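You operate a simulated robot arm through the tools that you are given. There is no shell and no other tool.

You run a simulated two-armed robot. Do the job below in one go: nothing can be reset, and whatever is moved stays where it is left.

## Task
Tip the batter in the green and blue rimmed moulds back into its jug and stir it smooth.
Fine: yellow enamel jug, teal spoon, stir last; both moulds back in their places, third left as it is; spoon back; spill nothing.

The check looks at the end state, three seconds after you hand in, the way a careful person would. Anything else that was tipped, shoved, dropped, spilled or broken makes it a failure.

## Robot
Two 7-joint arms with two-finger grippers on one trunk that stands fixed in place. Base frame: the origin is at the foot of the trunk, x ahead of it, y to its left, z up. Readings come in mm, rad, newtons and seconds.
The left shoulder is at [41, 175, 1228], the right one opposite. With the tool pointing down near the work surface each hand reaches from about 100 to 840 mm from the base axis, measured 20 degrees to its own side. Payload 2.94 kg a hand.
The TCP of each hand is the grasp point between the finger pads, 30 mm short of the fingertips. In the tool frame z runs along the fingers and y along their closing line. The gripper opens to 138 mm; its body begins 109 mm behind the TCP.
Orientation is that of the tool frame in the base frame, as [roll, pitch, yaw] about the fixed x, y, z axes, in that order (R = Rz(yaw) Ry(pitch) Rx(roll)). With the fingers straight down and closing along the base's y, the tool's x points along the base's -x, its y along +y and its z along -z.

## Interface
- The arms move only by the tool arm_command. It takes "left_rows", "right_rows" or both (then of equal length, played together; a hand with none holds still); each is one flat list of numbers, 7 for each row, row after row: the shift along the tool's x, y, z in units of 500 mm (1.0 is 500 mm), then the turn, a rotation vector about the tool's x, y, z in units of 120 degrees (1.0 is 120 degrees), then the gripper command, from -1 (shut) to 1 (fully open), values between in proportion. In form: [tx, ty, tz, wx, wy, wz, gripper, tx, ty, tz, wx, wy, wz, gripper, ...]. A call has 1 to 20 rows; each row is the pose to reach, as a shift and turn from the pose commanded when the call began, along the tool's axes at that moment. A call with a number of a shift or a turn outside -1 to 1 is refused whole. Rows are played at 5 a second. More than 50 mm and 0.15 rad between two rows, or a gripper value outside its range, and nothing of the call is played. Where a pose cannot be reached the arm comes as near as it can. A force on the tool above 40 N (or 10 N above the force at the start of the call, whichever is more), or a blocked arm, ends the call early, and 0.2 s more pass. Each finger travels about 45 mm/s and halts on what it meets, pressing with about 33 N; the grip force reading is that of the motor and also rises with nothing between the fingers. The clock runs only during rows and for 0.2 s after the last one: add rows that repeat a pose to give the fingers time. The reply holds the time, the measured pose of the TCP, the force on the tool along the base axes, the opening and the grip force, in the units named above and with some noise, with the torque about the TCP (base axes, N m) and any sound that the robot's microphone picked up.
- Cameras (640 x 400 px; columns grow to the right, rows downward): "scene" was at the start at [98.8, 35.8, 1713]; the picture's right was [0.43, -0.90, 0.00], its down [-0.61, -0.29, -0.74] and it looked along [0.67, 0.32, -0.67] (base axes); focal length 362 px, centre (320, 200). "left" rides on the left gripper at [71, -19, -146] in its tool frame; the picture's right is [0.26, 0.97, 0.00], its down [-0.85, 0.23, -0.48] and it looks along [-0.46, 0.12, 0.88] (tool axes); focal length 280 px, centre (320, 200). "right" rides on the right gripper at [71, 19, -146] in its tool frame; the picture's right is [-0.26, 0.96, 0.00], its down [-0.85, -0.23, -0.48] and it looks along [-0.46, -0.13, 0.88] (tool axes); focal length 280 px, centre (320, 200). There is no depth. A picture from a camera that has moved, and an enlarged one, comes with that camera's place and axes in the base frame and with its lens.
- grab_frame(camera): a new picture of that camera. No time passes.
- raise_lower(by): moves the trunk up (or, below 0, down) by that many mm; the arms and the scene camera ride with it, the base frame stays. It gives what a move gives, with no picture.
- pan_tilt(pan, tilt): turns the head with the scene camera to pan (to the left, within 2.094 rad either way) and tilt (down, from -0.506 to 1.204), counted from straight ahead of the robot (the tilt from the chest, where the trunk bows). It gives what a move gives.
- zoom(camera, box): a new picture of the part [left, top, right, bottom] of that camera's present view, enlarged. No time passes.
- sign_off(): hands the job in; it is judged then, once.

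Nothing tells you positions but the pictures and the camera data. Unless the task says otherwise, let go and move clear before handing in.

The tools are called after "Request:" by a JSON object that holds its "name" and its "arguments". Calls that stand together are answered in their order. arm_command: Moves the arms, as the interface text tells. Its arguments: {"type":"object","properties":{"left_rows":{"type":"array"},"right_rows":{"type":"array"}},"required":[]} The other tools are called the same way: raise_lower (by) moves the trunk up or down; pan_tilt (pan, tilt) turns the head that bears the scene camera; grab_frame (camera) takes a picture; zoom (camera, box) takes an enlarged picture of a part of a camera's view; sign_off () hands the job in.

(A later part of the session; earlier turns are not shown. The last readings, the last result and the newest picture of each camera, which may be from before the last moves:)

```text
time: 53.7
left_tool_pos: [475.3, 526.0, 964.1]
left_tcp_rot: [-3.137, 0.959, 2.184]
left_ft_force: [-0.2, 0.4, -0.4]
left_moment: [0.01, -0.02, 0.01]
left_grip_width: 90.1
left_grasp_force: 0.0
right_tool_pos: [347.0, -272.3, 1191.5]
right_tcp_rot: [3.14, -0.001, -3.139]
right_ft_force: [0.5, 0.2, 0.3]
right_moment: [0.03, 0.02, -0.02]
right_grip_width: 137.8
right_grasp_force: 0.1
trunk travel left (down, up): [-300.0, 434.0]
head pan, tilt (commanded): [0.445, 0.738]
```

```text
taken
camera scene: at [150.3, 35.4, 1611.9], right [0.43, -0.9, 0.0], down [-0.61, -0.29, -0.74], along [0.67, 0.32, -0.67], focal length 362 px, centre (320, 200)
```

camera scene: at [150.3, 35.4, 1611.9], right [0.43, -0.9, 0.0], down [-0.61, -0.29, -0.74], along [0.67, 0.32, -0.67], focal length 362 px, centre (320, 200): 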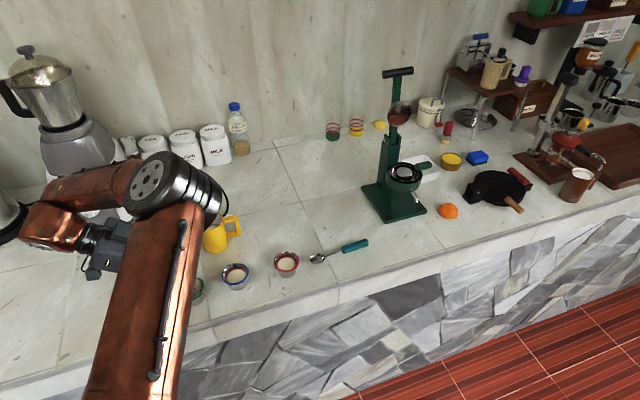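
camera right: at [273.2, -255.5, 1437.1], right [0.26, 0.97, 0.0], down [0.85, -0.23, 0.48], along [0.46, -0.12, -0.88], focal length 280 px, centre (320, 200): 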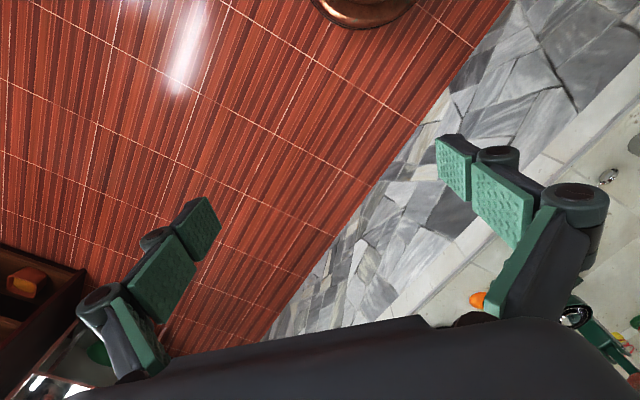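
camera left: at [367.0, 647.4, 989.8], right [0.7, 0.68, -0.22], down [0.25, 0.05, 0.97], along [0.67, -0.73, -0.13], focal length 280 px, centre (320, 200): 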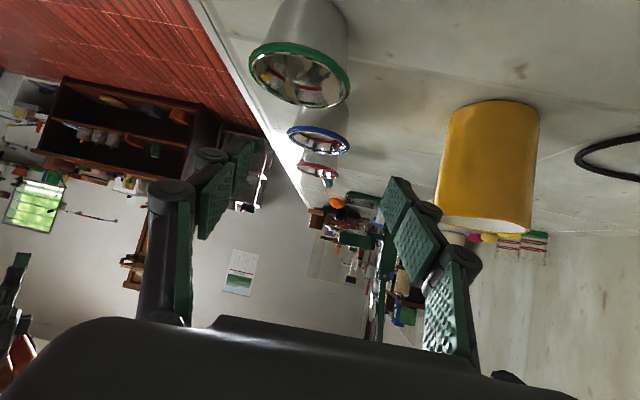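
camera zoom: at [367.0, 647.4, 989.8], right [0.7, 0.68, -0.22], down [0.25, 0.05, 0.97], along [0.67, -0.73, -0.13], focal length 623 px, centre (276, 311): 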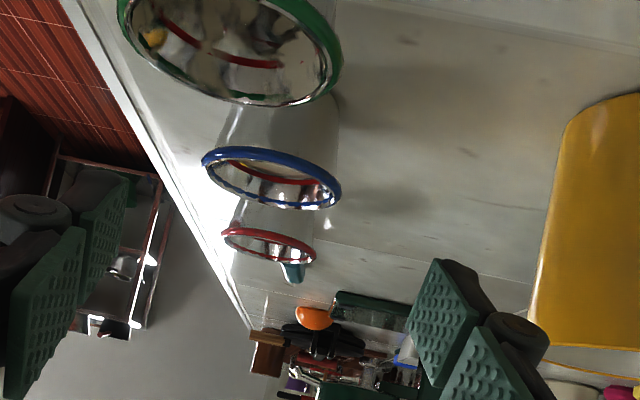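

Blue is centred laterally, so I'm sliding in along the finger direction.

Request:
{"name": "arm_command", "arguments": {"left_rows": [0, 0, 0.04, 0, 0, 0, 0.304, 0, 0, 0.08, 0, 0, 0, 0.304, 0, 0, 0.12, 0, 0, 0, 0.304, 0, 0, 0.16, 0, 0, 0, 0.304, 0, 0, 0.195, 0, 0, 0, 0.304, 0, 0, 0.214, 0, 0, 0, 0.304]}}

Request:
{"name": "zoom", "arguments": {"camera": "left", "box": [200, 60, 440, 260]}}

Request:
{"name": "grab_frame", "arguments": {"camera": "scene"}}

```text
time: 55.1
left_tool_pos: [524.0, 453.8, 902.4]
left_tcp_rot: [-3.139, 0.959, 2.182]
left_ft_force: [1.0, 0.2, 0.1]
left_moment: [-0.02, -0.02, -0.01]
left_grip_width: 89.9
left_grasp_force: 0.0
right_tool_pos: [347.4, -272.9, 1192.9]
right_tcp_rot: [3.138, -0.002, -3.14]
right_ft_force: [-0.7, -1.4, 0.1]
right_moment: [0.01, -0.02, -0.03]
right_grip_width: 137.8
right_grasp_force: 0.1
trunk travel left (down, up): [-300.0, 434.0]
head pan, tilt (commanded): [0.445, 0.738]
```

```text
2.00 times, centred on (320, 160) of left
camera zoom: at [416.8, 574.6, 928.6], right [0.7, 0.68, -0.22], down [0.25, 0.05, 0.97], along [0.67, -0.73, -0.13], focal length 561 px, centre (320, 280)
```

zoom: 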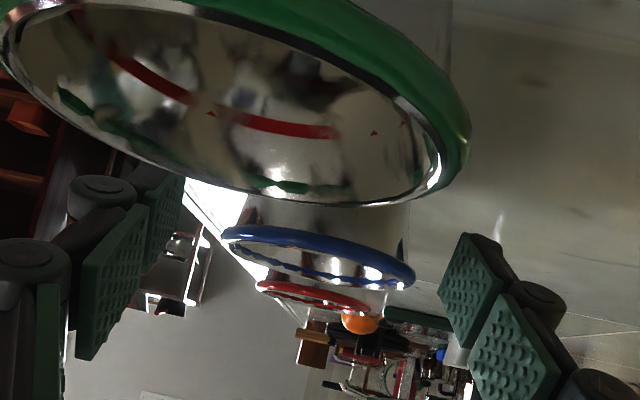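

```text
taken
camera scene: at [150.0, 35.4, 1612.0], right [0.43, -0.9, 0.0], down [-0.61, -0.29, -0.74], along [0.67, 0.32, -0.67], focal length 362 px, centre (320, 200)
```

scene: 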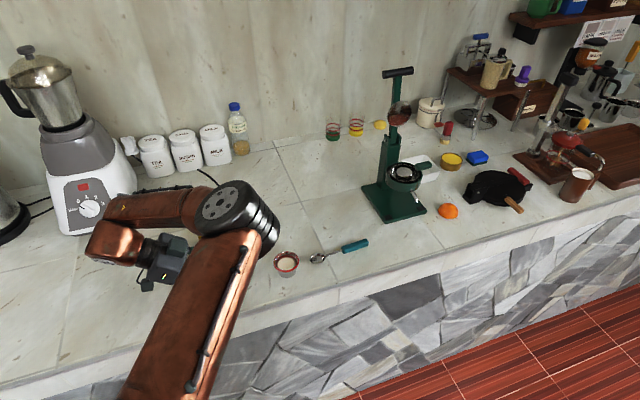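

Blue sits about 11 mm ahead of the grasp point, between the tip pads. Adjusting slightly and closing.

Request:
{"name": "arm_command", "arguments": {"left_rows": [0, 0.002, -0.003, 0, 0, 0, 0.15, 0, 0.003, -0.005, 0, 0, 0, 0.0, 0, 0.003, -0.005, 0, 0, 0, -0.1, 0, 0.003, -0.005, 0, 0, 0, -0.5, 0, 0.003, -0.005, 0, 0, 0, -1, 0, 0.003, -0.005, 0, 0, 0, -1, 0, 0.003, -0.005, 0, 0, 0, -1]}}

Request:
{"name": "zoom", "arguments": {"camera": "left", "box": [200, 60, 440, 260]}}

```text
time: 56.7
left_tool_pos: [524.1, 455.7, 905.0]
left_tcp_rot: [-3.141, 0.958, 2.184]
left_ft_force: [-0.8, 0.0, 1.0]
left_moment: [0.0, 0.01, 0.04]
left_grip_width: 56.0
left_grasp_force: 33.3
right_tool_pos: [346.5, -272.2, 1192.0]
right_tcp_rot: [3.139, -0.002, -3.14]
right_ft_force: [-0.1, -0.8, 0.0]
right_moment: [0.01, 0.02, 0.03]
right_grip_width: 138.0
right_grasp_force: 0.1
trunk travel left (down, up): [-300.0, 434.0]
head pan, tilt (commanded): [0.445, 0.738]
```

```text
2.00 times, centred on (320, 160) of left
camera zoom: at [416.8, 577.2, 931.1], right [0.7, 0.68, -0.22], down [0.25, 0.05, 0.97], along [0.67, -0.73, -0.13], focal length 561 px, centre (320, 280)
```

zoom: 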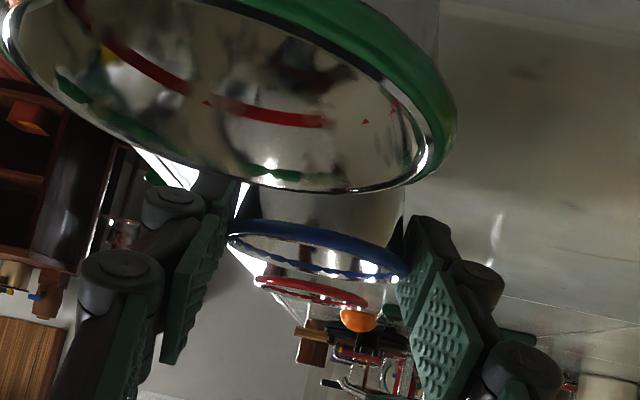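

Firm grip at 56 mm. Lifting straight up slowly.

Request:
{"name": "arm_command", "arguments": {"left_rows": [-0.008, 0, -0.0056, 0, 0, 0, -1, -0.022, 0, -0.0155, 0, 0, 0, -1, -0.045, 0, -0.0315, 0, 0, 0, -1, -0.07, 0, -0.049, 0, 0, 0, -1, -0.1, 0, -0.07, 0, 0, 0, -1, -0.13, 0, -0.091, 0, 0, 0, -1, -0.16, 0, -0.112, 0, 0, 0, -1, -0.19, 0, -0.133, 0, 0, 0, -1, -0.21, 0, -0.147, 0, 0, 0, -1, -0.22, 0, -0.154, 0, 0, 0, -1]}}

Request:
{"name": "zoom", "arguments": {"camera": "left", "box": [200, 60, 440, 260]}}

Request:
{"name": "grab_frame", "arguments": {"camera": "scene"}}

```text
time: 58.9
left_tool_pos: [524.8, 458.0, 1039.9]
left_tcp_rot: [-3.138, 0.96, 2.183]
left_ft_force: [-0.3, 0.4, -0.9]
left_moment: [0.01, -0.01, -0.02]
left_grip_width: 56.2
left_grasp_force: 33.0
right_tool_pos: [345.7, -271.6, 1192.4]
right_tcp_rot: [3.139, -0.002, -3.14]
right_ft_force: [0.2, 0.1, 0.0]
right_moment: [0.0, 0.0, 0.02]
right_grip_width: 137.9
right_grasp_force: 0.0
trunk travel left (down, up): [-300.0, 434.0]
head pan, tilt (commanded): [0.445, 0.738]
```

```text
2.00 times, centred on (320, 160) of left
camera zoom: at [417.1, 578.2, 1065.2], right [0.7, 0.68, -0.22], down [0.25, 0.05, 0.97], along [0.67, -0.73, -0.13], focal length 561 px, centre (320, 280)
```

zoom: 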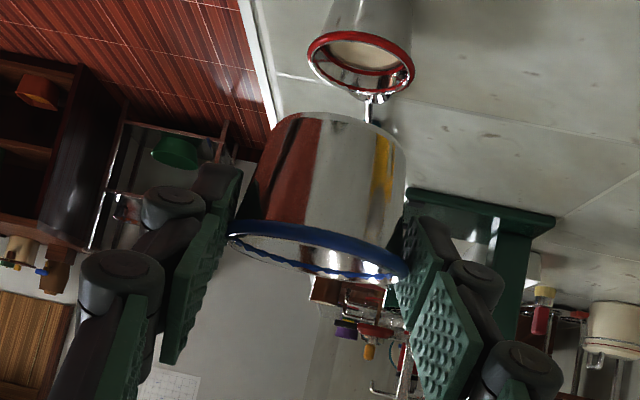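

```text
taken
camera scene: at [149.8, 35.4, 1612.0], right [0.43, -0.9, 0.0], down [-0.61, -0.29, -0.74], along [0.67, 0.32, -0.67], focal length 362 px, centre (320, 200)
```

scene: 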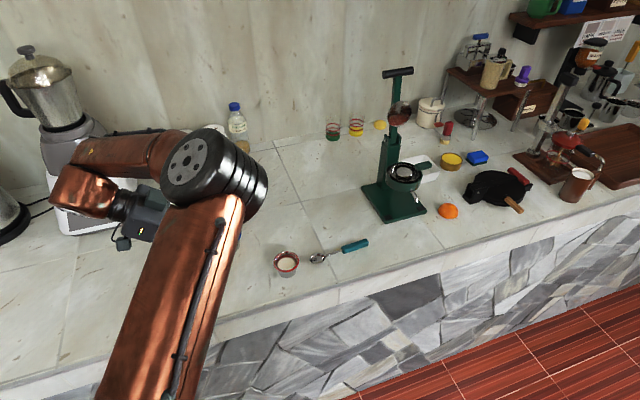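

The blue mould is level and held well. Carrying it smoothly to the pour start beside the jug.

Request:
{"name": "arm_command", "arguments": {"left_rows": [0.0033, 0.0079, -0.0048, 0, 0, 0, -1, 0.0111, 0.0263, -0.0159, 0, 0, 0, -1, 0.0222, 0.0526, -0.0318, 0, 0, 0, -1, 0.0366, 0.0868, -0.0525, 0, 0, 0, -1, 0.0522, 0.1236, -0.0747, 0, 0, 0, -1, 0.0666, 0.1578, -0.0954, 0, 0, 0, -1, 0.081, 0.192, -0.1161, 0, 0, 0, -1, 0.0944, 0.2236, -0.1352, 0, 0, 0, -1, 0.1055, 0.2499, -0.1511, 0, 0, 0, -1, 0.111, 0.263, -0.159, 0, 0, 0, -1]}}

Request:
{"name": "zoom", "arguments": {"camera": "left", "box": [200, 20, 460, 260]}}

Request:
{"name": "grab_frame", "arguments": {"camera": "scene"}}

```text
time: 61.1
left_tool_pos: [574.6, 611.0, 1037.7]
left_tcp_rot: [-3.138, 0.958, 2.184]
left_ft_force: [0.1, -0.1, -1.0]
left_moment: [0.02, 0.04, 0.01]
left_grip_width: 56.2
left_grasp_force: 33.0
right_tool_pos: [346.1, -272.5, 1192.8]
right_tcp_rot: [3.14, -0.003, -3.14]
right_ft_force: [-0.5, 0.5, 0.5]
right_moment: [0.03, 0.01, -0.02]
right_grip_width: 138.0
right_grasp_force: 0.0
trunk travel left (down, up): [-300.0, 434.0]
head pan, tilt (commanded): [0.445, 0.738]
```

```text
1.67 times, centred on (330, 140) of left
camera zoom: at [467.7, 731.7, 1064.0], right [0.7, 0.68, -0.22], down [0.25, 0.05, 0.97], along [0.67, -0.73, -0.13], focal length 467 px, centre (303, 300)
```

zoom: 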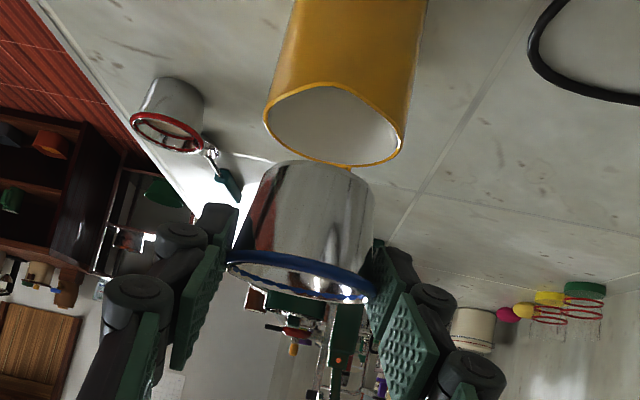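

```text
taken
camera scene: at [150.0, 35.9, 1612.0], right [0.43, -0.9, 0.0], down [-0.61, -0.29, -0.74], along [0.67, 0.32, -0.67], focal length 362 px, centre (320, 200)
```

scene: 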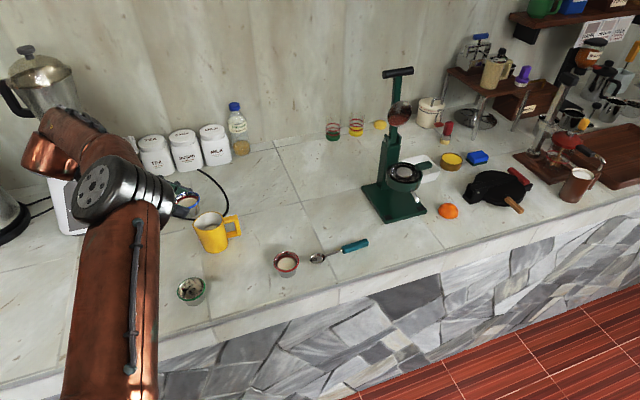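

Lined up again. I'll tip the blue mould the first 45 degrees with the lip over the jug.

Request:
{"name": "arm_command", "arguments": {"left_rows": [0, 0.002, 0.003, 0, 0.0469, 0, -1, 0, 0.003, 0.007, 0, 0.0938, 0, -1, -0.001, 0.005, 0.011, 0, 0.1406, 0, -1, -0.002, 0.006, 0.015, 0, 0.1875, 0, -1, -0.005, 0.006, 0.019, 0, 0.2344, 0, -1, -0.009, 0.006, 0.023, 0, 0.2813, 0, -1, -0.013, 0.006, 0.027, 0, 0.3281, 0, -1, -0.018, 0.006, 0.031, 0, 0.375, 0, -1]}}

Request:
{"name": "zoom", "arguments": {"camera": "scene", "box": [160, 165, 250, 240]}}

Request:
{"name": "grab_frame", "arguments": {"camera": "left"}}

```text
time: 62.9
left_tool_pos: [590.0, 597.3, 1036.6]
left_tcp_rot: [-3.14, 0.171, 2.18]
left_ft_force: [0.6, 0.0, -1.2]
left_moment: [0.02, 0.03, 0.0]
left_grip_width: 56.1
left_grasp_force: 33.3
right_tool_pos: [347.2, -274.1, 1192.3]
right_tcp_rot: [3.139, -0.003, -3.14]
right_ft_force: [0.1, -0.1, 0.1]
right_moment: [0.02, -0.04, 0.02]
right_grip_width: 138.0
right_grasp_force: 0.1
trunk travel left (down, up): [-300.0, 434.0]
head pan, tilt (commanded): [0.445, 0.738]
```

```text
5.33 times, centred on (205, 202) of scene
camera zoom: at [150.6, 34.8, 1611.9], right [0.43, -0.9, 0.0], down [-0.61, -0.29, -0.74], along [0.67, 0.32, -0.67], focal length 1932 px, centre (933, 187)
```

zoom: 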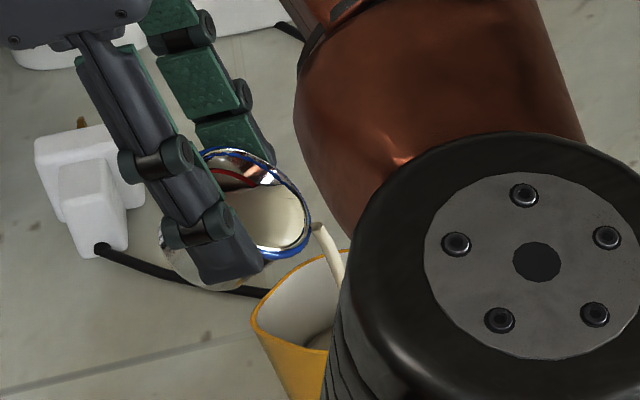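

```text
taken
camera left: at [519.9, 664.4, 1169.0], right [0.64, 0.76, -0.05], down [0.62, -0.49, 0.61], along [0.45, -0.42, -0.79], focal length 280 px, centre (320, 200)
```

left: 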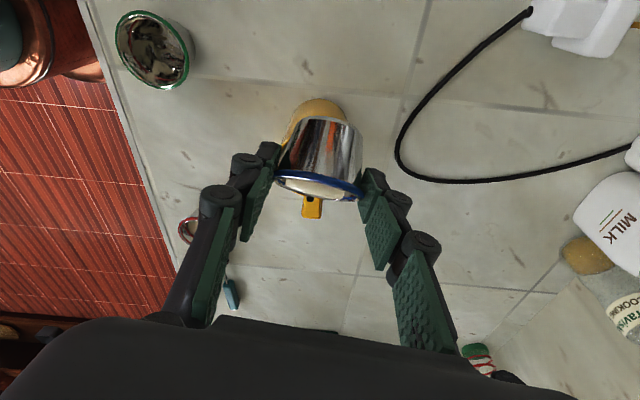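

Flow has started into the jug. Continuing slowly.

Request:
{"name": "arm_command", "arguments": {"left_rows": [-0.003, 0, 0, 0, 0.02, 0, -1, -0.006, 0, 0, 0, 0.04, 0, -1, -0.009, 0, 0.001, 0, 0.06, 0, -1, -0.012, 0, 0.001, 0, 0.08, 0, -1, -0.015, 0, 0.001, 0, 0.1, 0, -1, -0.018, 0, 0.002, 0, 0.12, 0, -1, -0.021, 0, 0.002, 0, 0.14, 0, -1, -0.025, 0, 0.002, 0, 0.16, 0, -1, -0.029, 0, 0.003, 0, 0.185, 0, -1, -0.032, 0, 0.003, 0, 0.2083, 0, -1]}}

Request:
{"name": "zoom", "arguments": {"camera": "scene", "box": [160, 165, 250, 240]}}

Request:
{"name": "grab_frame", "arguments": {"camera": "left"}}

```text
time: 65.1
left_tool_pos: [598.7, 584.6, 1038.7]
left_tcp_rot: [-3.14, -0.263, 2.18]
left_ft_force: [-0.4, 0.2, -0.4]
left_moment: [-0.03, -0.03, 0.02]
left_grip_width: 56.2
left_grasp_force: 32.8
right_tool_pos: [346.6, -273.1, 1191.3]
right_tcp_rot: [3.141, -0.001, -3.139]
right_ft_force: [0.2, -0.1, -0.5]
right_moment: [0.04, 0.0, -0.01]
right_grip_width: 138.0
right_grasp_force: 0.1
trunk travel left (down, up): [-300.0, 434.0]
head pan, tilt (commanded): [0.445, 0.738]
```

```text
5.33 times, centred on (205, 202) of scene
camera zoom: at [150.3, 35.2, 1611.9], right [0.43, -0.9, 0.0], down [-0.61, -0.29, -0.74], along [0.67, 0.32, -0.67], focal length 1932 px, centre (933, 187)
```

zoom: 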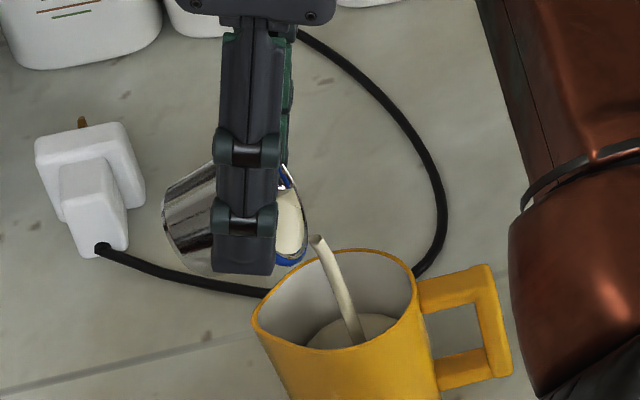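

```text
taken
camera left: at [565.8, 599.0, 1198.5], right [0.65, 0.76, 0.07], down [0.73, -0.64, 0.24], along [0.22, -0.1, -0.97], focal length 280 px, centre (320, 200)
```

left: 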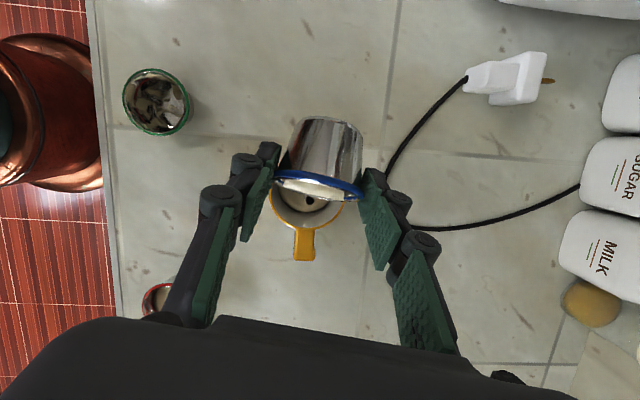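

Request:
{"name": "arm_command", "arguments": {"left_rows": [-0.005, 0, 0, 0, 0.025, 0, -1, -0.01, 0, -0.001, 0, 0.05, 0, -1, -0.015, 0, -0.001, 0, 0.075, 0, -1, -0.02, 0, -0.002, 0, 0.1, 0, -1, -0.025, 0, -0.002, 0, 0.125, 0, -1, -0.03, 0, -0.003, 0, 0.15, 0, -1, -0.035, 0, -0.003, 0, 0.175, 0, -1, -0.04, 0, -0.004, 0, 0.2, 0, -1, -0.045, 0, -0.004, 0, 0.225, 0, -1, -0.049, 0, -0.005, 0, 0.25, 0, -1, -0.049, 0, -0.005, 0, 0.25, 0, -1, -0.049, 0, -0.005, 0, 0.25, 0, -1]}}

Request:
{"name": "zoom", "arguments": {"camera": "scene", "box": [160, 165, 250, 240]}}

Request:
{"name": "grab_frame", "arguments": {"camera": "left"}}

```text
time: 67.7
left_tool_pos: [611.3, 564.5, 1034.1]
left_tcp_rot: [-3.138, -0.788, 2.18]
left_ft_force: [-0.5, 1.0, -0.9]
left_moment: [0.0, -0.01, 0.0]
left_grip_width: 56.2
left_grasp_force: 33.0
right_tool_pos: [346.9, -272.5, 1192.4]
right_tcp_rot: [3.14, -0.002, -3.14]
right_ft_force: [0.2, -0.1, 0.0]
right_moment: [-0.02, -0.01, 0.01]
right_grip_width: 138.0
right_grasp_force: 0.0
trunk travel left (down, up): [-300.0, 434.0]
head pan, tilt (commanded): [0.445, 0.738]
```

```text
5.33 times, centred on (205, 202) of scene
camera zoom: at [150.2, 35.3, 1612.0], right [0.43, -0.9, 0.0], down [-0.61, -0.29, -0.74], along [0.67, 0.32, -0.67], focal length 1932 px, centre (933, 187)
```

zoom: 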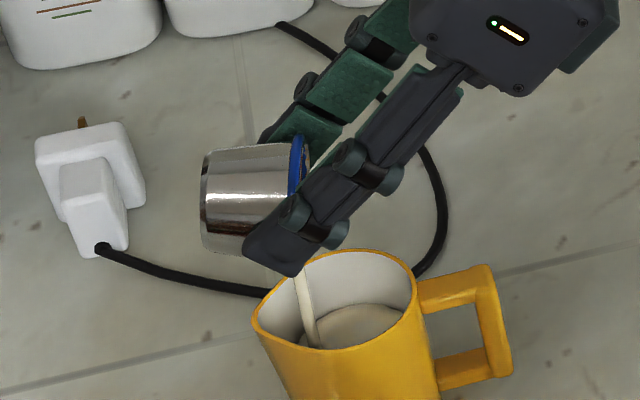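

```text
taken
camera left: at [626.8, 510.7, 1188.1], right [0.69, 0.7, 0.18], down [0.72, -0.64, -0.27], along [-0.07, 0.32, -0.95], focal length 280 px, centre (320, 200)
```

left: 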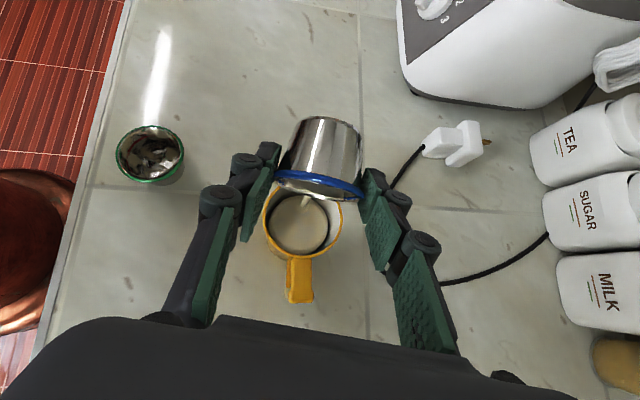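

Request:
{"name": "arm_command", "arguments": {"left_rows": [-0.006, 0, -0.003, 0, 0.025, 0, -1, -0.012, 0, -0.005, 0, 0.05, 0, -1, -0.018, 0, -0.007, 0, 0.075, 0, -1, -0.023, 0, -0.009, 0, 0.1, 0, -1, -0.028, 0, -0.011, 0, 0.125, 0, -1, -0.034, 0, -0.013, 0, 0.15, 0, -1, -0.039, 0, -0.015, 0, 0.175, 0, -1, -0.044, 0, -0.017, 0, 0.2, 0, -1, -0.049, 0, -0.019, 0, 0.225, 0, -1, -0.054, 0, -0.02, 0, 0.25, 0, -1, -0.054, 0, -0.02, 0, 0.25, 0, -1, -0.054, 0, -0.02, 0, 0.25, 0, -1, -0.054, 0, -0.02, 0, 0.25, 0, -1, -0.054, 0, -0.02, 0, 0.25, 0, -1, -0.054, 0, -0.02, 0, 0.25, 0, -1, -0.054, 0, -0.02, 0, 0.25, 0, -1]}}

Request:
{"name": "zoom", "arguments": {"camera": "scene", "box": [160, 165, 250, 240]}}

Request:
{"name": "zoom", "arguments": {"camera": "left", "box": [220, 90, 420, 340]}}

```text
time: 71.1
left_tool_pos: [626.4, 543.2, 1023.7]
left_tcp_rot: [-3.137, -1.31, 2.176]
left_ft_force: [1.2, 0.6, -0.4]
left_moment: [-0.01, -0.03, -0.01]
left_grip_width: 56.2
left_grasp_force: 33.0
right_tool_pos: [346.9, -272.6, 1191.8]
right_tcp_rot: [3.139, -0.001, -3.14]
right_ft_force: [-0.2, 0.4, -0.4]
right_moment: [-0.03, -0.01, 0.03]
right_grip_width: 137.9
right_grasp_force: 0.1
trunk travel left (down, up): [-300.0, 434.0]
head pan, tilt (commanded): [0.445, 0.738]
```

```text
5.33 times, centred on (205, 202) of scene
camera zoom: at [150.1, 35.3, 1612.0], right [0.43, -0.9, 0.0], down [-0.61, -0.29, -0.74], along [0.67, 0.32, -0.67], focal length 1932 px, centre (933, 187)
```

zoom: 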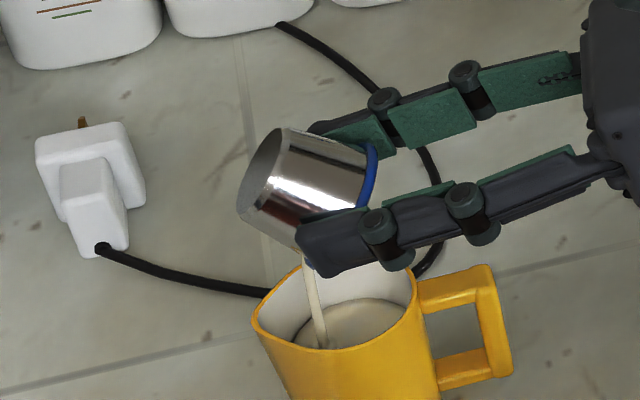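

```text
1.60 times, centred on (320, 215) of left
camera zoom: at [681.4, 433.2, 1129.4], right [0.75, 0.61, 0.25], down [0.58, -0.42, -0.7], along [-0.32, 0.67, -0.67], focal length 449 px, centre (320, 176)
```

zoom: 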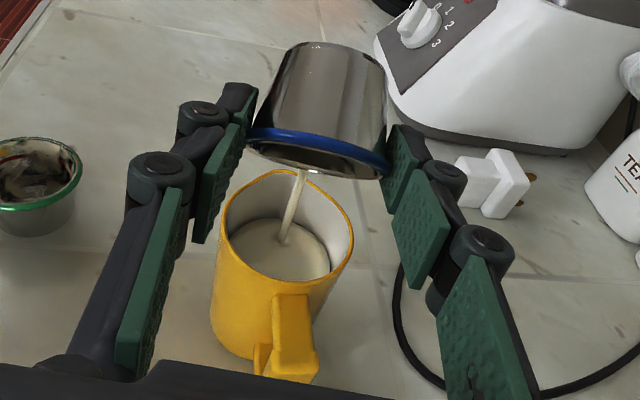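

The grip is steady and the flow lands inside the jug. Holding to drain.

Request:
{"name": "arm_command", "arguments": {"left_rows": [0, 0, 0, 0, 0, 0, -1, 0, 0, 0, 0, 0, 0, -1, 0, 0, 0, 0, 0, 0, -1, 0, 0, 0, 0, 0, 0, -1, 0, 0, 0, 0, 0, 0, -1, 0, 0, 0, 0, 0, 0, -1, 0, 0, 0, 0, 0, 0, -1, 0, 0, 0, 0, 0, 0, -1, 0, 0, 0, 0, 0, 0, -1, 0, 0, 0, 0, 0, 0, -1, 0, 0, 0, 0, 0, 0, -1, 0, 0, 0, 0, 0, 0, -1, 0, 0, 0, 0, 0, 0, -1, 0, 0, 0, 0, 0, 0, -1, 0, 0, 0, 0, 0, 0, -1, 0, 0, 0, 0, 0, 0, -1, 0, 0, 0, 0, 0, 0, -1, 0, 0, 0, 0, 0, 0, -1]}}

Request:
{"name": "zoom", "arguments": {"camera": "scene", "box": [160, 165, 250, 240]}}

Request:
{"name": "zoom", "arguments": {"camera": "left", "box": [220, 90, 420, 340]}}

```text
time: 74.9
left_tool_pos: [626.5, 544.5, 1024.1]
left_tcp_rot: [-3.136, -1.311, 2.176]
left_ft_force: [0.1, 0.5, -0.3]
left_moment: [0.0, 0.01, 0.01]
left_grip_width: 56.1
left_grasp_force: 32.6
right_tool_pos: [347.3, -272.5, 1192.1]
right_tcp_rot: [3.14, -0.002, -3.139]
right_ft_force: [-0.6, 0.5, -0.3]
right_moment: [0.02, 0.0, 0.0]
right_grip_width: 138.1
right_grasp_force: 0.1
trunk travel left (down, up): [-300.0, 434.0]
head pan, tilt (commanded): [0.445, 0.738]
```

```text
5.33 times, centred on (205, 202) of scene
camera zoom: at [150.1, 35.3, 1612.0], right [0.43, -0.9, 0.0], down [-0.61, -0.29, -0.74], along [0.67, 0.32, -0.67], focal length 1932 px, centre (933, 187)
```

zoom: 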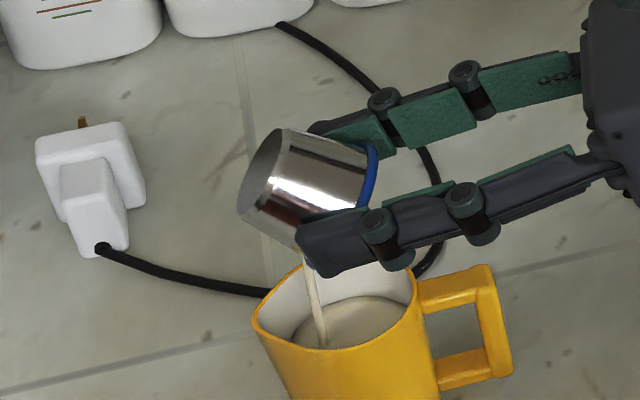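

```text
1.60 times, centred on (320, 215) of left
camera zoom: at [681.4, 433.2, 1129.4], right [0.75, 0.61, 0.25], down [0.58, -0.42, -0.7], along [-0.32, 0.67, -0.67], focal length 449 px, centre (320, 176)
```

zoom: 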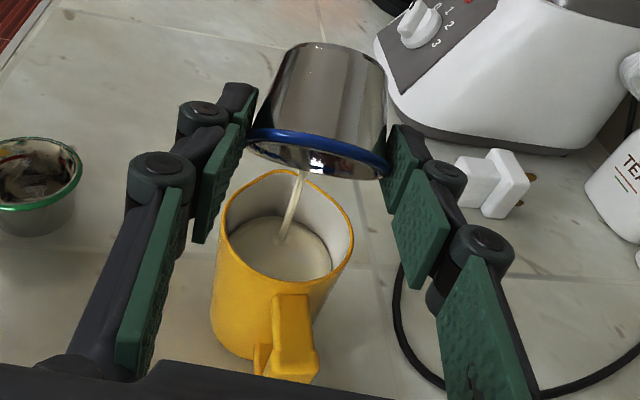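

Still a thin thread, so I'll hold a bit longer.

Request:
{"name": "arm_command", "arguments": {"left_rows": [0, 0, 0, 0, 0, 0, -1, 0, 0, 0, 0, 0, 0, -1, 0, 0, 0, 0, 0, 0, -1, 0, 0, 0, 0, 0, 0, -1, 0, 0, 0, 0, 0, 0, -1, 0, 0, 0, 0, 0, 0, -1, 0, 0, 0, 0, 0, 0, -1, 0, 0, 0, 0, 0, 0, -1, 0, 0, 0, 0, 0, 0, -1, 0, 0, 0, 0, 0, 0, -1, 0, 0, 0, 0, 0, 0, -1, 0, 0, 0, 0, 0, 0, -1, 0, 0, 0, 0, 0, 0, -1, 0, 0, 0, 0, 0, 0, -1, 0, 0, 0, 0, 0, 0, -1, 0, 0, 0, 0, 0, 0, -1, 0, 0, 0, 0, 0, 0, -1, 0, 0, 0, 0, 0, 0, -1]}}

Request:
{"name": "zoom", "arguments": {"camera": "left", "box": [220, 90, 420, 340]}}

```text
time: 78.7
left_tool_pos: [626.1, 543.5, 1024.5]
left_tcp_rot: [-3.138, -1.31, 2.177]
left_ft_force: [-0.4, -1.1, -0.2]
left_moment: [-0.01, -0.01, 0.0]
left_grip_width: 56.0
left_grasp_force: 33.2
right_tool_pos: [346.3, -271.8, 1192.4]
right_tcp_rot: [3.14, -0.001, -3.14]
right_ft_force: [-0.8, -0.3, 0.4]
right_moment: [-0.01, 0.0, 0.01]
right_grip_width: 138.0
right_grasp_force: 0.0
trunk travel left (down, up): [-300.0, 434.0]
head pan, tilt (commanded): [0.445, 0.738]
```

```text
1.60 times, centred on (320, 215) of left
camera zoom: at [681.4, 433.2, 1129.4], right [0.75, 0.61, 0.25], down [0.58, -0.42, -0.7], along [-0.32, 0.67, -0.67], focal length 449 px, centre (320, 176)
```

zoom: 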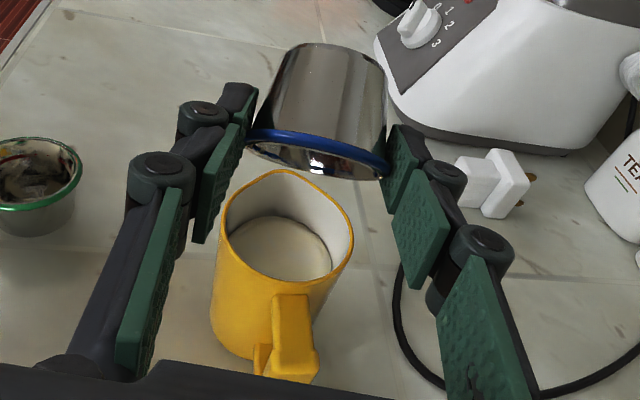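

The stream has ended. A short extra tip to be sure.

Request:
{"name": "arm_command", "arguments": {"left_rows": [-0.001, 0, -0.004, 0, 0.033, 0, -1, -0.002, 0, -0.008, 0, 0.067, 0, -1, -0.003, 0, -0.012, 0, 0.1, 0, -1, -0.003, 0, -0.012, 0, 0.1, 0, -1, -0.003, 0, -0.012, 0, 0.1, 0, -1, -0.003, 0, -0.012, 0, 0.1, 0, -1, -0.003, 0, -0.012, 0, 0.1, 0, -1]}}

Request:
{"name": "zoom", "arguments": {"camera": "left", "box": [220, 90, 420, 340]}}

```text
time: 80.3
left_tool_pos: [631.9, 538.9, 1023.9]
left_tcp_rot: [-3.113, -1.519, 2.154]
left_ft_force: [-0.2, 0.7, -0.7]
left_moment: [0.03, -0.01, 0.02]
left_grip_width: 56.2
left_grasp_force: 33.1
right_tool_pos: [345.9, -272.6, 1192.1]
right_tcp_rot: [3.139, -0.002, -3.141]
right_ft_force: [-0.7, 0.5, 0.1]
right_moment: [-0.01, -0.02, -0.01]
right_grip_width: 137.9
right_grasp_force: 0.1
trunk travel left (down, up): [-300.0, 434.0]
head pan, tilt (commanded): [0.445, 0.738]
```

```text
1.60 times, centred on (320, 215) of left
camera zoom: at [696.7, 412.4, 1101.6], right [0.78, 0.56, 0.26], down [0.48, -0.29, -0.82], along [-0.39, 0.77, -0.5], focal length 449 px, centre (320, 176)
```

zoom: 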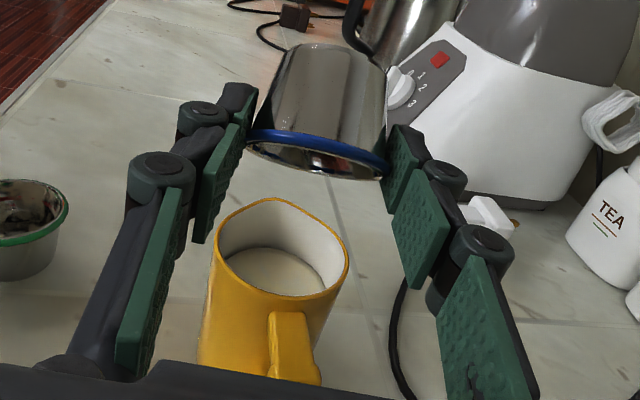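

The blue mould is empty. Turning it back upright over the jug.

Request:
{"name": "arm_command", "arguments": {"left_rows": [0.007, 0, 0.01, 0, -0.0657, 0, -1, 0.014, 0, 0.021, 0, -0.1315, 0, -1, 0.021, 0, 0.032, 0, -0.1972, 0, -1, 0.028, 0, 0.043, 0, -0.263, 0, -1, 0.034, 0, 0.054, 0, -0.3287, 0, -1, 0.04, 0, 0.065, 0, -0.3945, 0, -1, 0.046, 0, 0.076, 0, -0.4602, 0, -1, 0.052, 0, 0.087, 0, -0.526, 0, -1, 0.057, 0, 0.098, 0, -0.5917, 0, -1]}}

```text
time: 82.3
left_tool_pos: [600.3, 579.5, 1049.3]
left_tcp_rot: [-3.14, -0.278, 2.18]
left_ft_force: [0.6, 0.3, -0.7]
left_moment: [0.0, 0.0, -0.04]
left_grip_width: 55.9
left_grasp_force: 32.8
right_tool_pos: [346.9, -273.0, 1192.0]
right_tcp_rot: [3.14, 0.001, 3.141]
right_ft_force: [-0.2, 0.8, 0.2]
right_moment: [-0.04, -0.02, -0.03]
right_grip_width: 137.9
right_grasp_force: 0.0
trunk travel left (down, up): [-300.0, 434.0]
head pan, tilt (commanded): [0.445, 0.738]
```

Request:
{"name": "arm_command", "arguments": {"left_rows": [0.009, 0, 0.003, 0, -0.0657, 0, -1, 0.019, 0, 0.005, 0, -0.1315, 0, -1, 0.029, 0, 0.008, 0, -0.1972, 0, -1, 0.039, 0, 0.011, 0, -0.263, 0, -1, 0.048, 0, 0.013, 0, -0.3287, 0, -1, 0.057, 0, 0.016, 0, -0.3945, 0, -1, 0.065, 0, 0.018, 0, -0.4602, 0, -1, 0.073, 0, 0.021, 0, -0.526, 0, -1, 0.079, 0, 0.023, 0, -0.5917, 0, -1]}}

Request:
{"name": "zoom", "arguments": {"camera": "left", "box": [200, 20, 460, 260]}}

Request:
{"name": "grab_frame", "arguments": {"camera": "scene"}}

```text
time: 84.3
left_tool_pos: [579.0, 614.1, 1047.9]
left_tcp_rot: [-3.14, 0.962, 2.18]
left_ft_force: [-0.6, 0.3, -0.9]
left_moment: [-0.02, 0.01, 0.01]
left_grip_width: 56.3
left_grasp_force: 32.9
right_tool_pos: [346.6, -272.0, 1192.3]
right_tcp_rot: [-3.141, -0.001, -3.14]
right_ft_force: [-0.9, 0.2, 0.1]
right_moment: [-0.01, -0.01, 0.0]
right_grip_width: 138.2
right_grasp_force: 0.1
trunk travel left (down, up): [-300.0, 434.0]
head pan, tilt (commanded): [0.445, 0.738]
```

```text
1.67 times, centred on (330, 140) of left
camera zoom: at [471.5, 735.1, 1073.8], right [0.71, 0.68, -0.22], down [0.24, 0.05, 0.97], along [0.67, -0.74, -0.13], focal length 467 px, centre (303, 300)
```

zoom: 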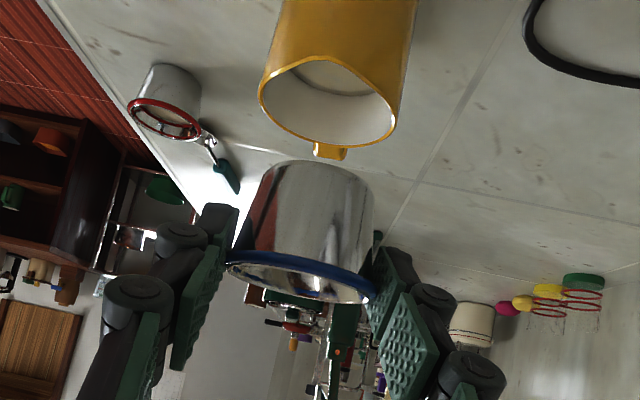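

```text
taken
camera scene: at [149.5, 37.1, 1612.0], right [0.43, -0.9, 0.0], down [-0.61, -0.29, -0.74], along [0.67, 0.32, -0.67], focal length 362 px, centre (320, 200)
```

scene: 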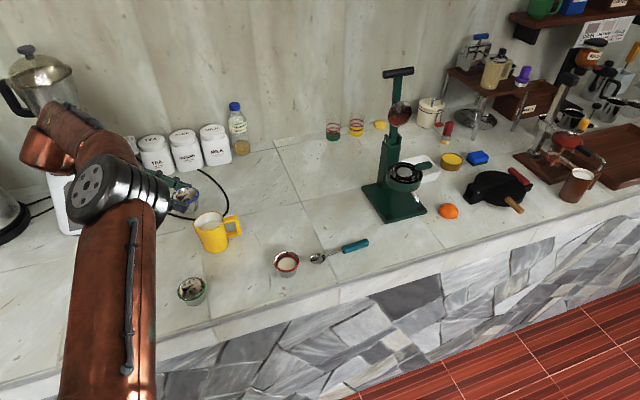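

The blue mould is upright and hasn't slipped. Carrying it back over its place.

Request:
{"name": "arm_command", "arguments": {"left_rows": [-0.006, -0.014, 0.008, 0, 0, 0, -1, -0.02, -0.049, 0.029, 0, 0, 0, -1, -0.036, -0.086, 0.051, 0, 0, 0, -1, -0.054, -0.13, 0.077, 0, 0, 0, -1, -0.072, -0.173, 0.102, 0, 0, 0, -1, -0.087, -0.211, 0.125, 0, 0, 0, -1, -0.101, -0.243, 0.144, 0, 0, 0, -1, -0.109, -0.263, 0.156, 0, 0, 0, -1, -0.112, -0.27, 0.16, 0, 0, 0, -1]}}

Request:
{"name": "zoom", "arguments": {"camera": "left", "box": [200, 20, 460, 260]}}

```text
time: 86.3
left_tool_pos: [523.6, 455.5, 1049.2]
left_tcp_rot: [-3.138, 0.957, 2.183]
left_ft_force: [0.2, 0.2, -0.7]
left_moment: [0.03, -0.01, -0.01]
left_grip_width: 56.1
left_grasp_force: 32.8
right_tool_pos: [346.7, -272.8, 1192.4]
right_tcp_rot: [-3.141, -0.002, -3.141]
right_ft_force: [0.8, 0.2, -0.2]
right_moment: [0.01, -0.02, -0.02]
right_grip_width: 137.8
right_grasp_force: 0.1
trunk travel left (down, up): [-300.0, 434.0]
head pan, tilt (commanded): [0.445, 0.738]
```

```text
1.67 times, centred on (330, 140) of left
camera zoom: at [415.9, 577.1, 1075.0], right [0.7, 0.68, -0.22], down [0.25, 0.05, 0.97], along [0.67, -0.73, -0.13], focal length 467 px, centre (303, 300)
```

zoom: 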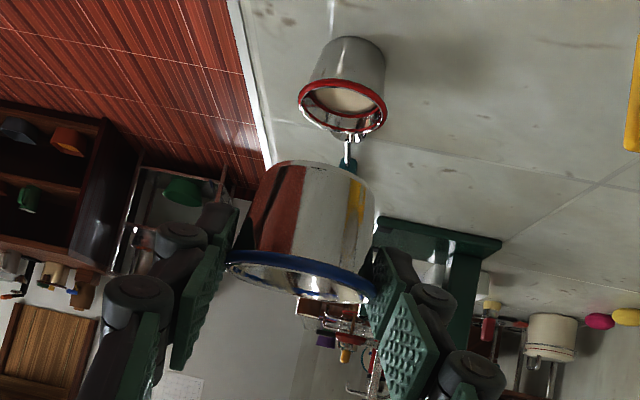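

Request:
{"name": "arm_command", "arguments": {"left_rows": [0.02, 0, 0.014, 0, 0, 0, -1, 0.06, 0, 0.042, 0, 0, 0, -1, 0.1, 0, 0.07, 0, 0, 0, -1, 0.14, 0, 0.098, 0, 0, 0, -1, 0.175, 0, 0.1226, 0, 0, 0, -1, 0.205, 0, 0.1437, 0, 0, 0, -1, 0.22, 0, 0.1542, 0, 0, 0, -1, 0.2293, 0, 0.1607, 0, 0, 0, -1]}}

Request:
{"name": "zoom", "arguments": {"camera": "left", "box": [200, 60, 440, 260]}}

```text
time: 88.1
left_tool_pos: [523.9, 454.5, 909.3]
left_tcp_rot: [-3.14, 0.959, 2.181]
left_ft_force: [-0.2, -0.7, -0.2]
left_moment: [-0.02, 0.03, -0.07]
left_grip_width: 56.0
left_grasp_force: 33.2
right_tool_pos: [347.0, -271.4, 1192.3]
right_tcp_rot: [3.14, -0.002, -3.139]
right_ft_force: [-0.4, -0.4, -0.2]
right_moment: [-0.01, 0.02, 0.03]
right_grip_width: 138.0
right_grasp_force: 0.1
trunk travel left (down, up): [-300.0, 434.0]
head pan, tilt (commanded): [0.445, 0.738]
```

```text
2.00 times, centred on (320, 160) of left
camera zoom: at [415.7, 576.4, 934.8], right [0.7, 0.68, -0.22], down [0.25, 0.05, 0.97], along [0.67, -0.73, -0.13], focal length 561 px, centre (320, 280)
```

zoom: 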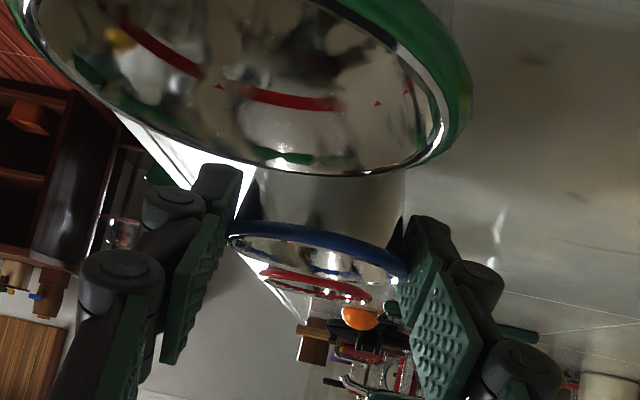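

Request:
{"name": "arm_command", "arguments": {"left_rows": [0.0025, 0.001, 0.0012, 0, 0, 0, -1, 0.005, 0.002, 0.0028, 0, 0, 0, -1, 0.0066, 0.002, 0.0042, 0, 0, 0, -1, 0.0066, 0.002, 0.0042, 0, 0, 0, -1]}}

```text
time: 89.1
left_tool_pos: [524.2, 456.6, 904.2]
left_tcp_rot: [-3.139, 0.958, 2.182]
left_ft_force: [0.4, -0.7, -0.5]
left_moment: [0.0, -0.03, -0.03]
left_grip_width: 56.1
left_grasp_force: 33.3
right_tool_pos: [346.3, -272.3, 1192.1]
right_tcp_rot: [3.139, -0.001, -3.139]
right_ft_force: [-0.1, 0.2, -0.1]
right_moment: [-0.02, 0.0, -0.01]
right_grip_width: 137.7
right_grasp_force: 0.1
trunk travel left (down, up): [-300.0, 434.0]
head pan, tilt (commanded): [0.445, 0.738]
```

Request:
{"name": "arm_command", "arguments": {"left_rows": [0.0008, 0, 0.0006, 0, 0, 0, -1, 0.0016, 0, 0.0011, 0, 0, 0, -1, 0.0016, 0, 0.0011, 0, 0, 0, -1]}}

Request:
{"name": "zoom", "arguments": {"camera": "left", "box": [200, 60, 440, 260]}}

```text
time: 89.9
left_tool_pos: [524.0, 456.6, 904.9]
left_tcp_rot: [-3.139, 0.959, 2.182]
left_ft_force: [-0.4, 0.3, 3.5]
left_moment: [0.06, 0.01, 0.0]
left_grip_width: 56.1
left_grasp_force: 33.3
right_tool_pos: [346.0, -272.0, 1192.9]
right_tcp_rot: [3.14, -0.004, -3.14]
right_ft_force: [0.9, -0.1, 0.1]
right_moment: [-0.02, -0.02, -0.02]
right_grip_width: 138.2
right_grasp_force: 0.0
trunk travel left (down, up): [-300.0, 434.0]
head pan, tilt (commanded): [0.445, 0.738]
```

```text
2.00 times, centred on (320, 160) of left
camera zoom: at [416.1, 577.1, 930.6], right [0.7, 0.68, -0.22], down [0.25, 0.05, 0.97], along [0.67, -0.73, -0.13], focal length 561 px, centre (320, 280)
```

zoom: 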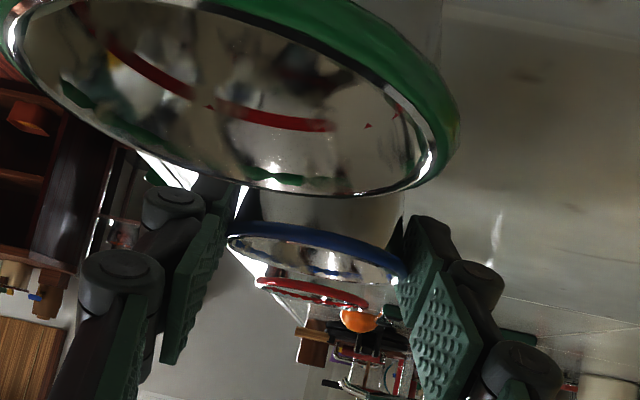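

Contact is light at 3.5 N and the view matches the pick-up view. Releasing.

Request:
{"name": "arm_command", "arguments": {"left_rows": [0, 0, 0, 0, 0, 0, -0.22, 0, 0, 0, 0, 0, 0, -0.15, 0, 0, 0, 0, 0, 0, -0.05, 0, 0, 0, 0, 0, 0, 0.1, 0, 0, 0, 0, 0, 0, 0.2, 0, 0, 0, 0, 0, 0, 0.304, 0, 0, 0, 0, 0, 0, 0.304]}}

Request:
{"name": "zoom", "arguments": {"camera": "left", "box": [200, 60, 440, 260]}}

```text
time: 91.5
left_tool_pos: [524.0, 454.9, 905.1]
left_tcp_rot: [-3.14, 0.961, 2.183]
left_ft_force: [0.8, -0.9, -0.1]
left_moment: [-0.01, -0.01, 0.01]
left_grip_width: 89.9
left_grasp_force: 0.0
right_tool_pos: [346.7, -272.9, 1192.4]
right_tcp_rot: [3.14, -0.001, -3.141]
right_ft_force: [-0.3, 0.9, 0.6]
right_moment: [0.01, -0.01, 0.0]
right_grip_width: 138.1
right_grasp_force: 0.0
trunk travel left (down, up): [-300.0, 434.0]
head pan, tilt (commanded): [0.445, 0.738]
```

```text
2.00 times, centred on (320, 160) of left
camera zoom: at [416.3, 577.1, 930.3], right [0.7, 0.68, -0.22], down [0.25, 0.05, 0.97], along [0.67, -0.73, -0.13], focal length 561 px, centre (320, 280)
```

zoom: 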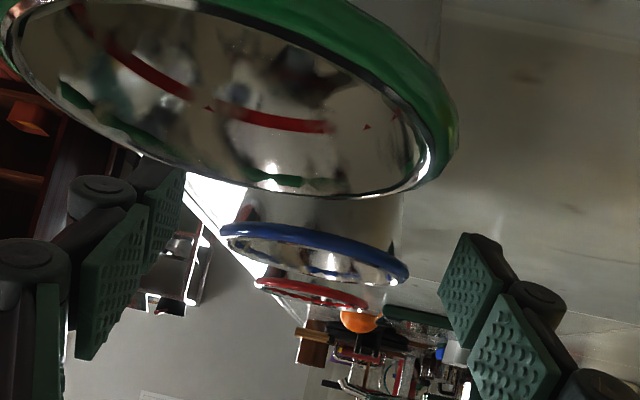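

Blue is standing on its spot. Backing out along the approach line and then up.

Request:
{"name": "arm_command", "arguments": {"left_rows": [0, 0, -0.03, 0, 0, 0, 0.304, 0, 0, -0.08, 0, 0, 0, 0.304, 0, 0, -0.13, 0, 0, 0, 0.304, 0, 0, -0.18, 0, 0, 0, 0.304, -0.03, 0, -0.22, 0, 0, 0, 0.304, -0.09, 0, -0.265, 0, 0, 0, 0.304, -0.15, 0, -0.307, 0, 0, 0, 0.304, -0.2, 0, -0.345, 0, 0, 0, 0.304]}}

Request:
{"name": "grab_frame", "arguments": {"camera": "scene"}}

Request:
{"name": "zoom", "arguments": {"camera": "scene", "box": [160, 200, 380, 320]}}

```text
time: 93.3
left_tool_pos: [476.1, 525.6, 1086.4]
left_tcp_rot: [-3.138, 0.959, 2.184]
left_ft_force: [0.4, -1.2, 0.0]
left_moment: [0.04, -0.01, 0.05]
left_grip_width: 89.8
left_grasp_force: 0.0
right_tool_pos: [345.2, -272.1, 1192.8]
right_tcp_rot: [3.141, 0.0, -3.14]
right_ft_force: [-0.4, 0.0, 0.1]
right_moment: [0.0, -0.04, -0.02]
right_grip_width: 138.1
right_grasp_force: 0.1
trunk travel left (down, up): [-300.0, 434.0]
head pan, tilt (commanded): [0.445, 0.738]
```

```text
taken
camera scene: at [149.1, 34.9, 1612.1], right [0.43, -0.9, 0.0], down [-0.61, -0.29, -0.74], along [0.67, 0.32, -0.67], focal length 362 px, centre (320, 200)
```

scene: 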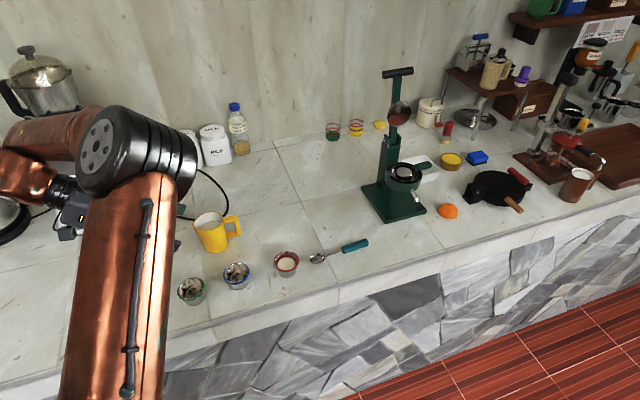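

```text
2.91 times, centred on (270, 260) of scene
camera zoom: at [149.1, 34.9, 1612.1], right [0.43, -0.9, 0.0], down [-0.61, -0.29, -0.74], along [0.67, 0.32, -0.67], focal length 1054 px, centre (466, 26)
```

zoom: 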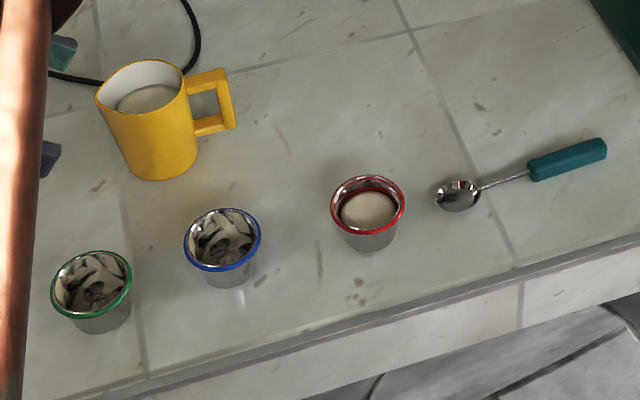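

Both moulds are emptied and back within a couple of millimetres, and the jug level has risen. Next is the spoon: its handle runs from about (736, 252) to (793, 200) with the bowl near (684, 299). I'll bring the hand over it, pointing straight down.

Request:
{"name": "arm_command", "arguments": {"left_rows": [-0.026, 0.008, 0.035, 0, 0.0573, 0, 0.304, -0.052, 0.015, 0.07, 0, 0.1146, 0, 0.304, -0.077, 0.023, 0.105, 0, 0.1719, 0, 0.304, -0.103, 0.03, 0.14, 0, 0.2292, 0, 0.304, -0.129, 0.038, 0.176, 0, 0.2865, 0, 0.304, -0.155, 0.045, 0.211, 0, 0.3438, 0, 0.304, -0.18, 0.053, 0.246, 0, 0.401, 0, 0.304, -0.206, 0.06, 0.281, 0, 0.4583, 0, 0.304]}}

Request:
{"name": "grab_frame", "arguments": {"camera": "scene"}}

Request:
{"name": "grab_frame", "arguments": {"camera": "left"}}

```text
time: 95.1
left_tool_pos: [600.4, 400.4, 1089.0]
left_tcp_rot: [-3.139, -0.004, 2.182]
left_ft_force: [-0.3, 0.3, 0.3]
left_moment: [0.01, 0.01, 0.01]
left_grip_width: 90.1
left_grasp_force: 0.1
right_tool_pos: [347.9, -273.8, 1192.1]
right_tcp_rot: [3.139, -0.003, -3.14]
right_ft_force: [0.6, -1.3, 0.4]
right_moment: [0.03, -0.01, 0.03]
right_grip_width: 138.1
right_grasp_force: 0.0
trunk travel left (down, up): [-300.0, 434.0]
head pan, tilt (commanded): [0.445, 0.738]
```

```text
taken
camera scene: at [150.9, 33.7, 1611.9], right [0.43, -0.9, 0.0], down [-0.61, -0.29, -0.74], along [0.67, 0.32, -0.67], focal length 362 px, centre (320, 200)
```

scene: 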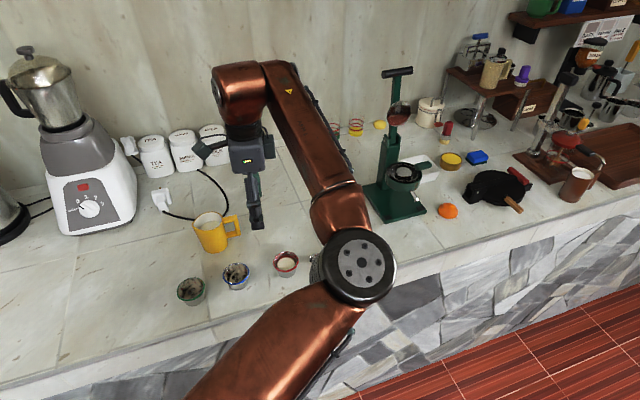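

```text
taken
camera left: at [545.3, 447.2, 1235.2], right [0.64, 0.77, 0.0], down [0.68, -0.56, 0.47], along [0.36, -0.3, -0.88], focal length 280 px, centre (320, 200)
```

left: 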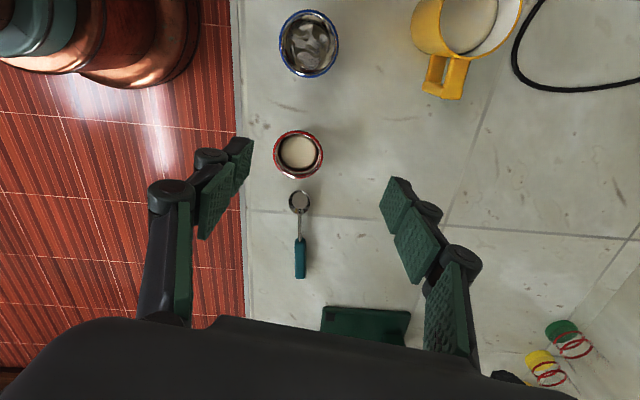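

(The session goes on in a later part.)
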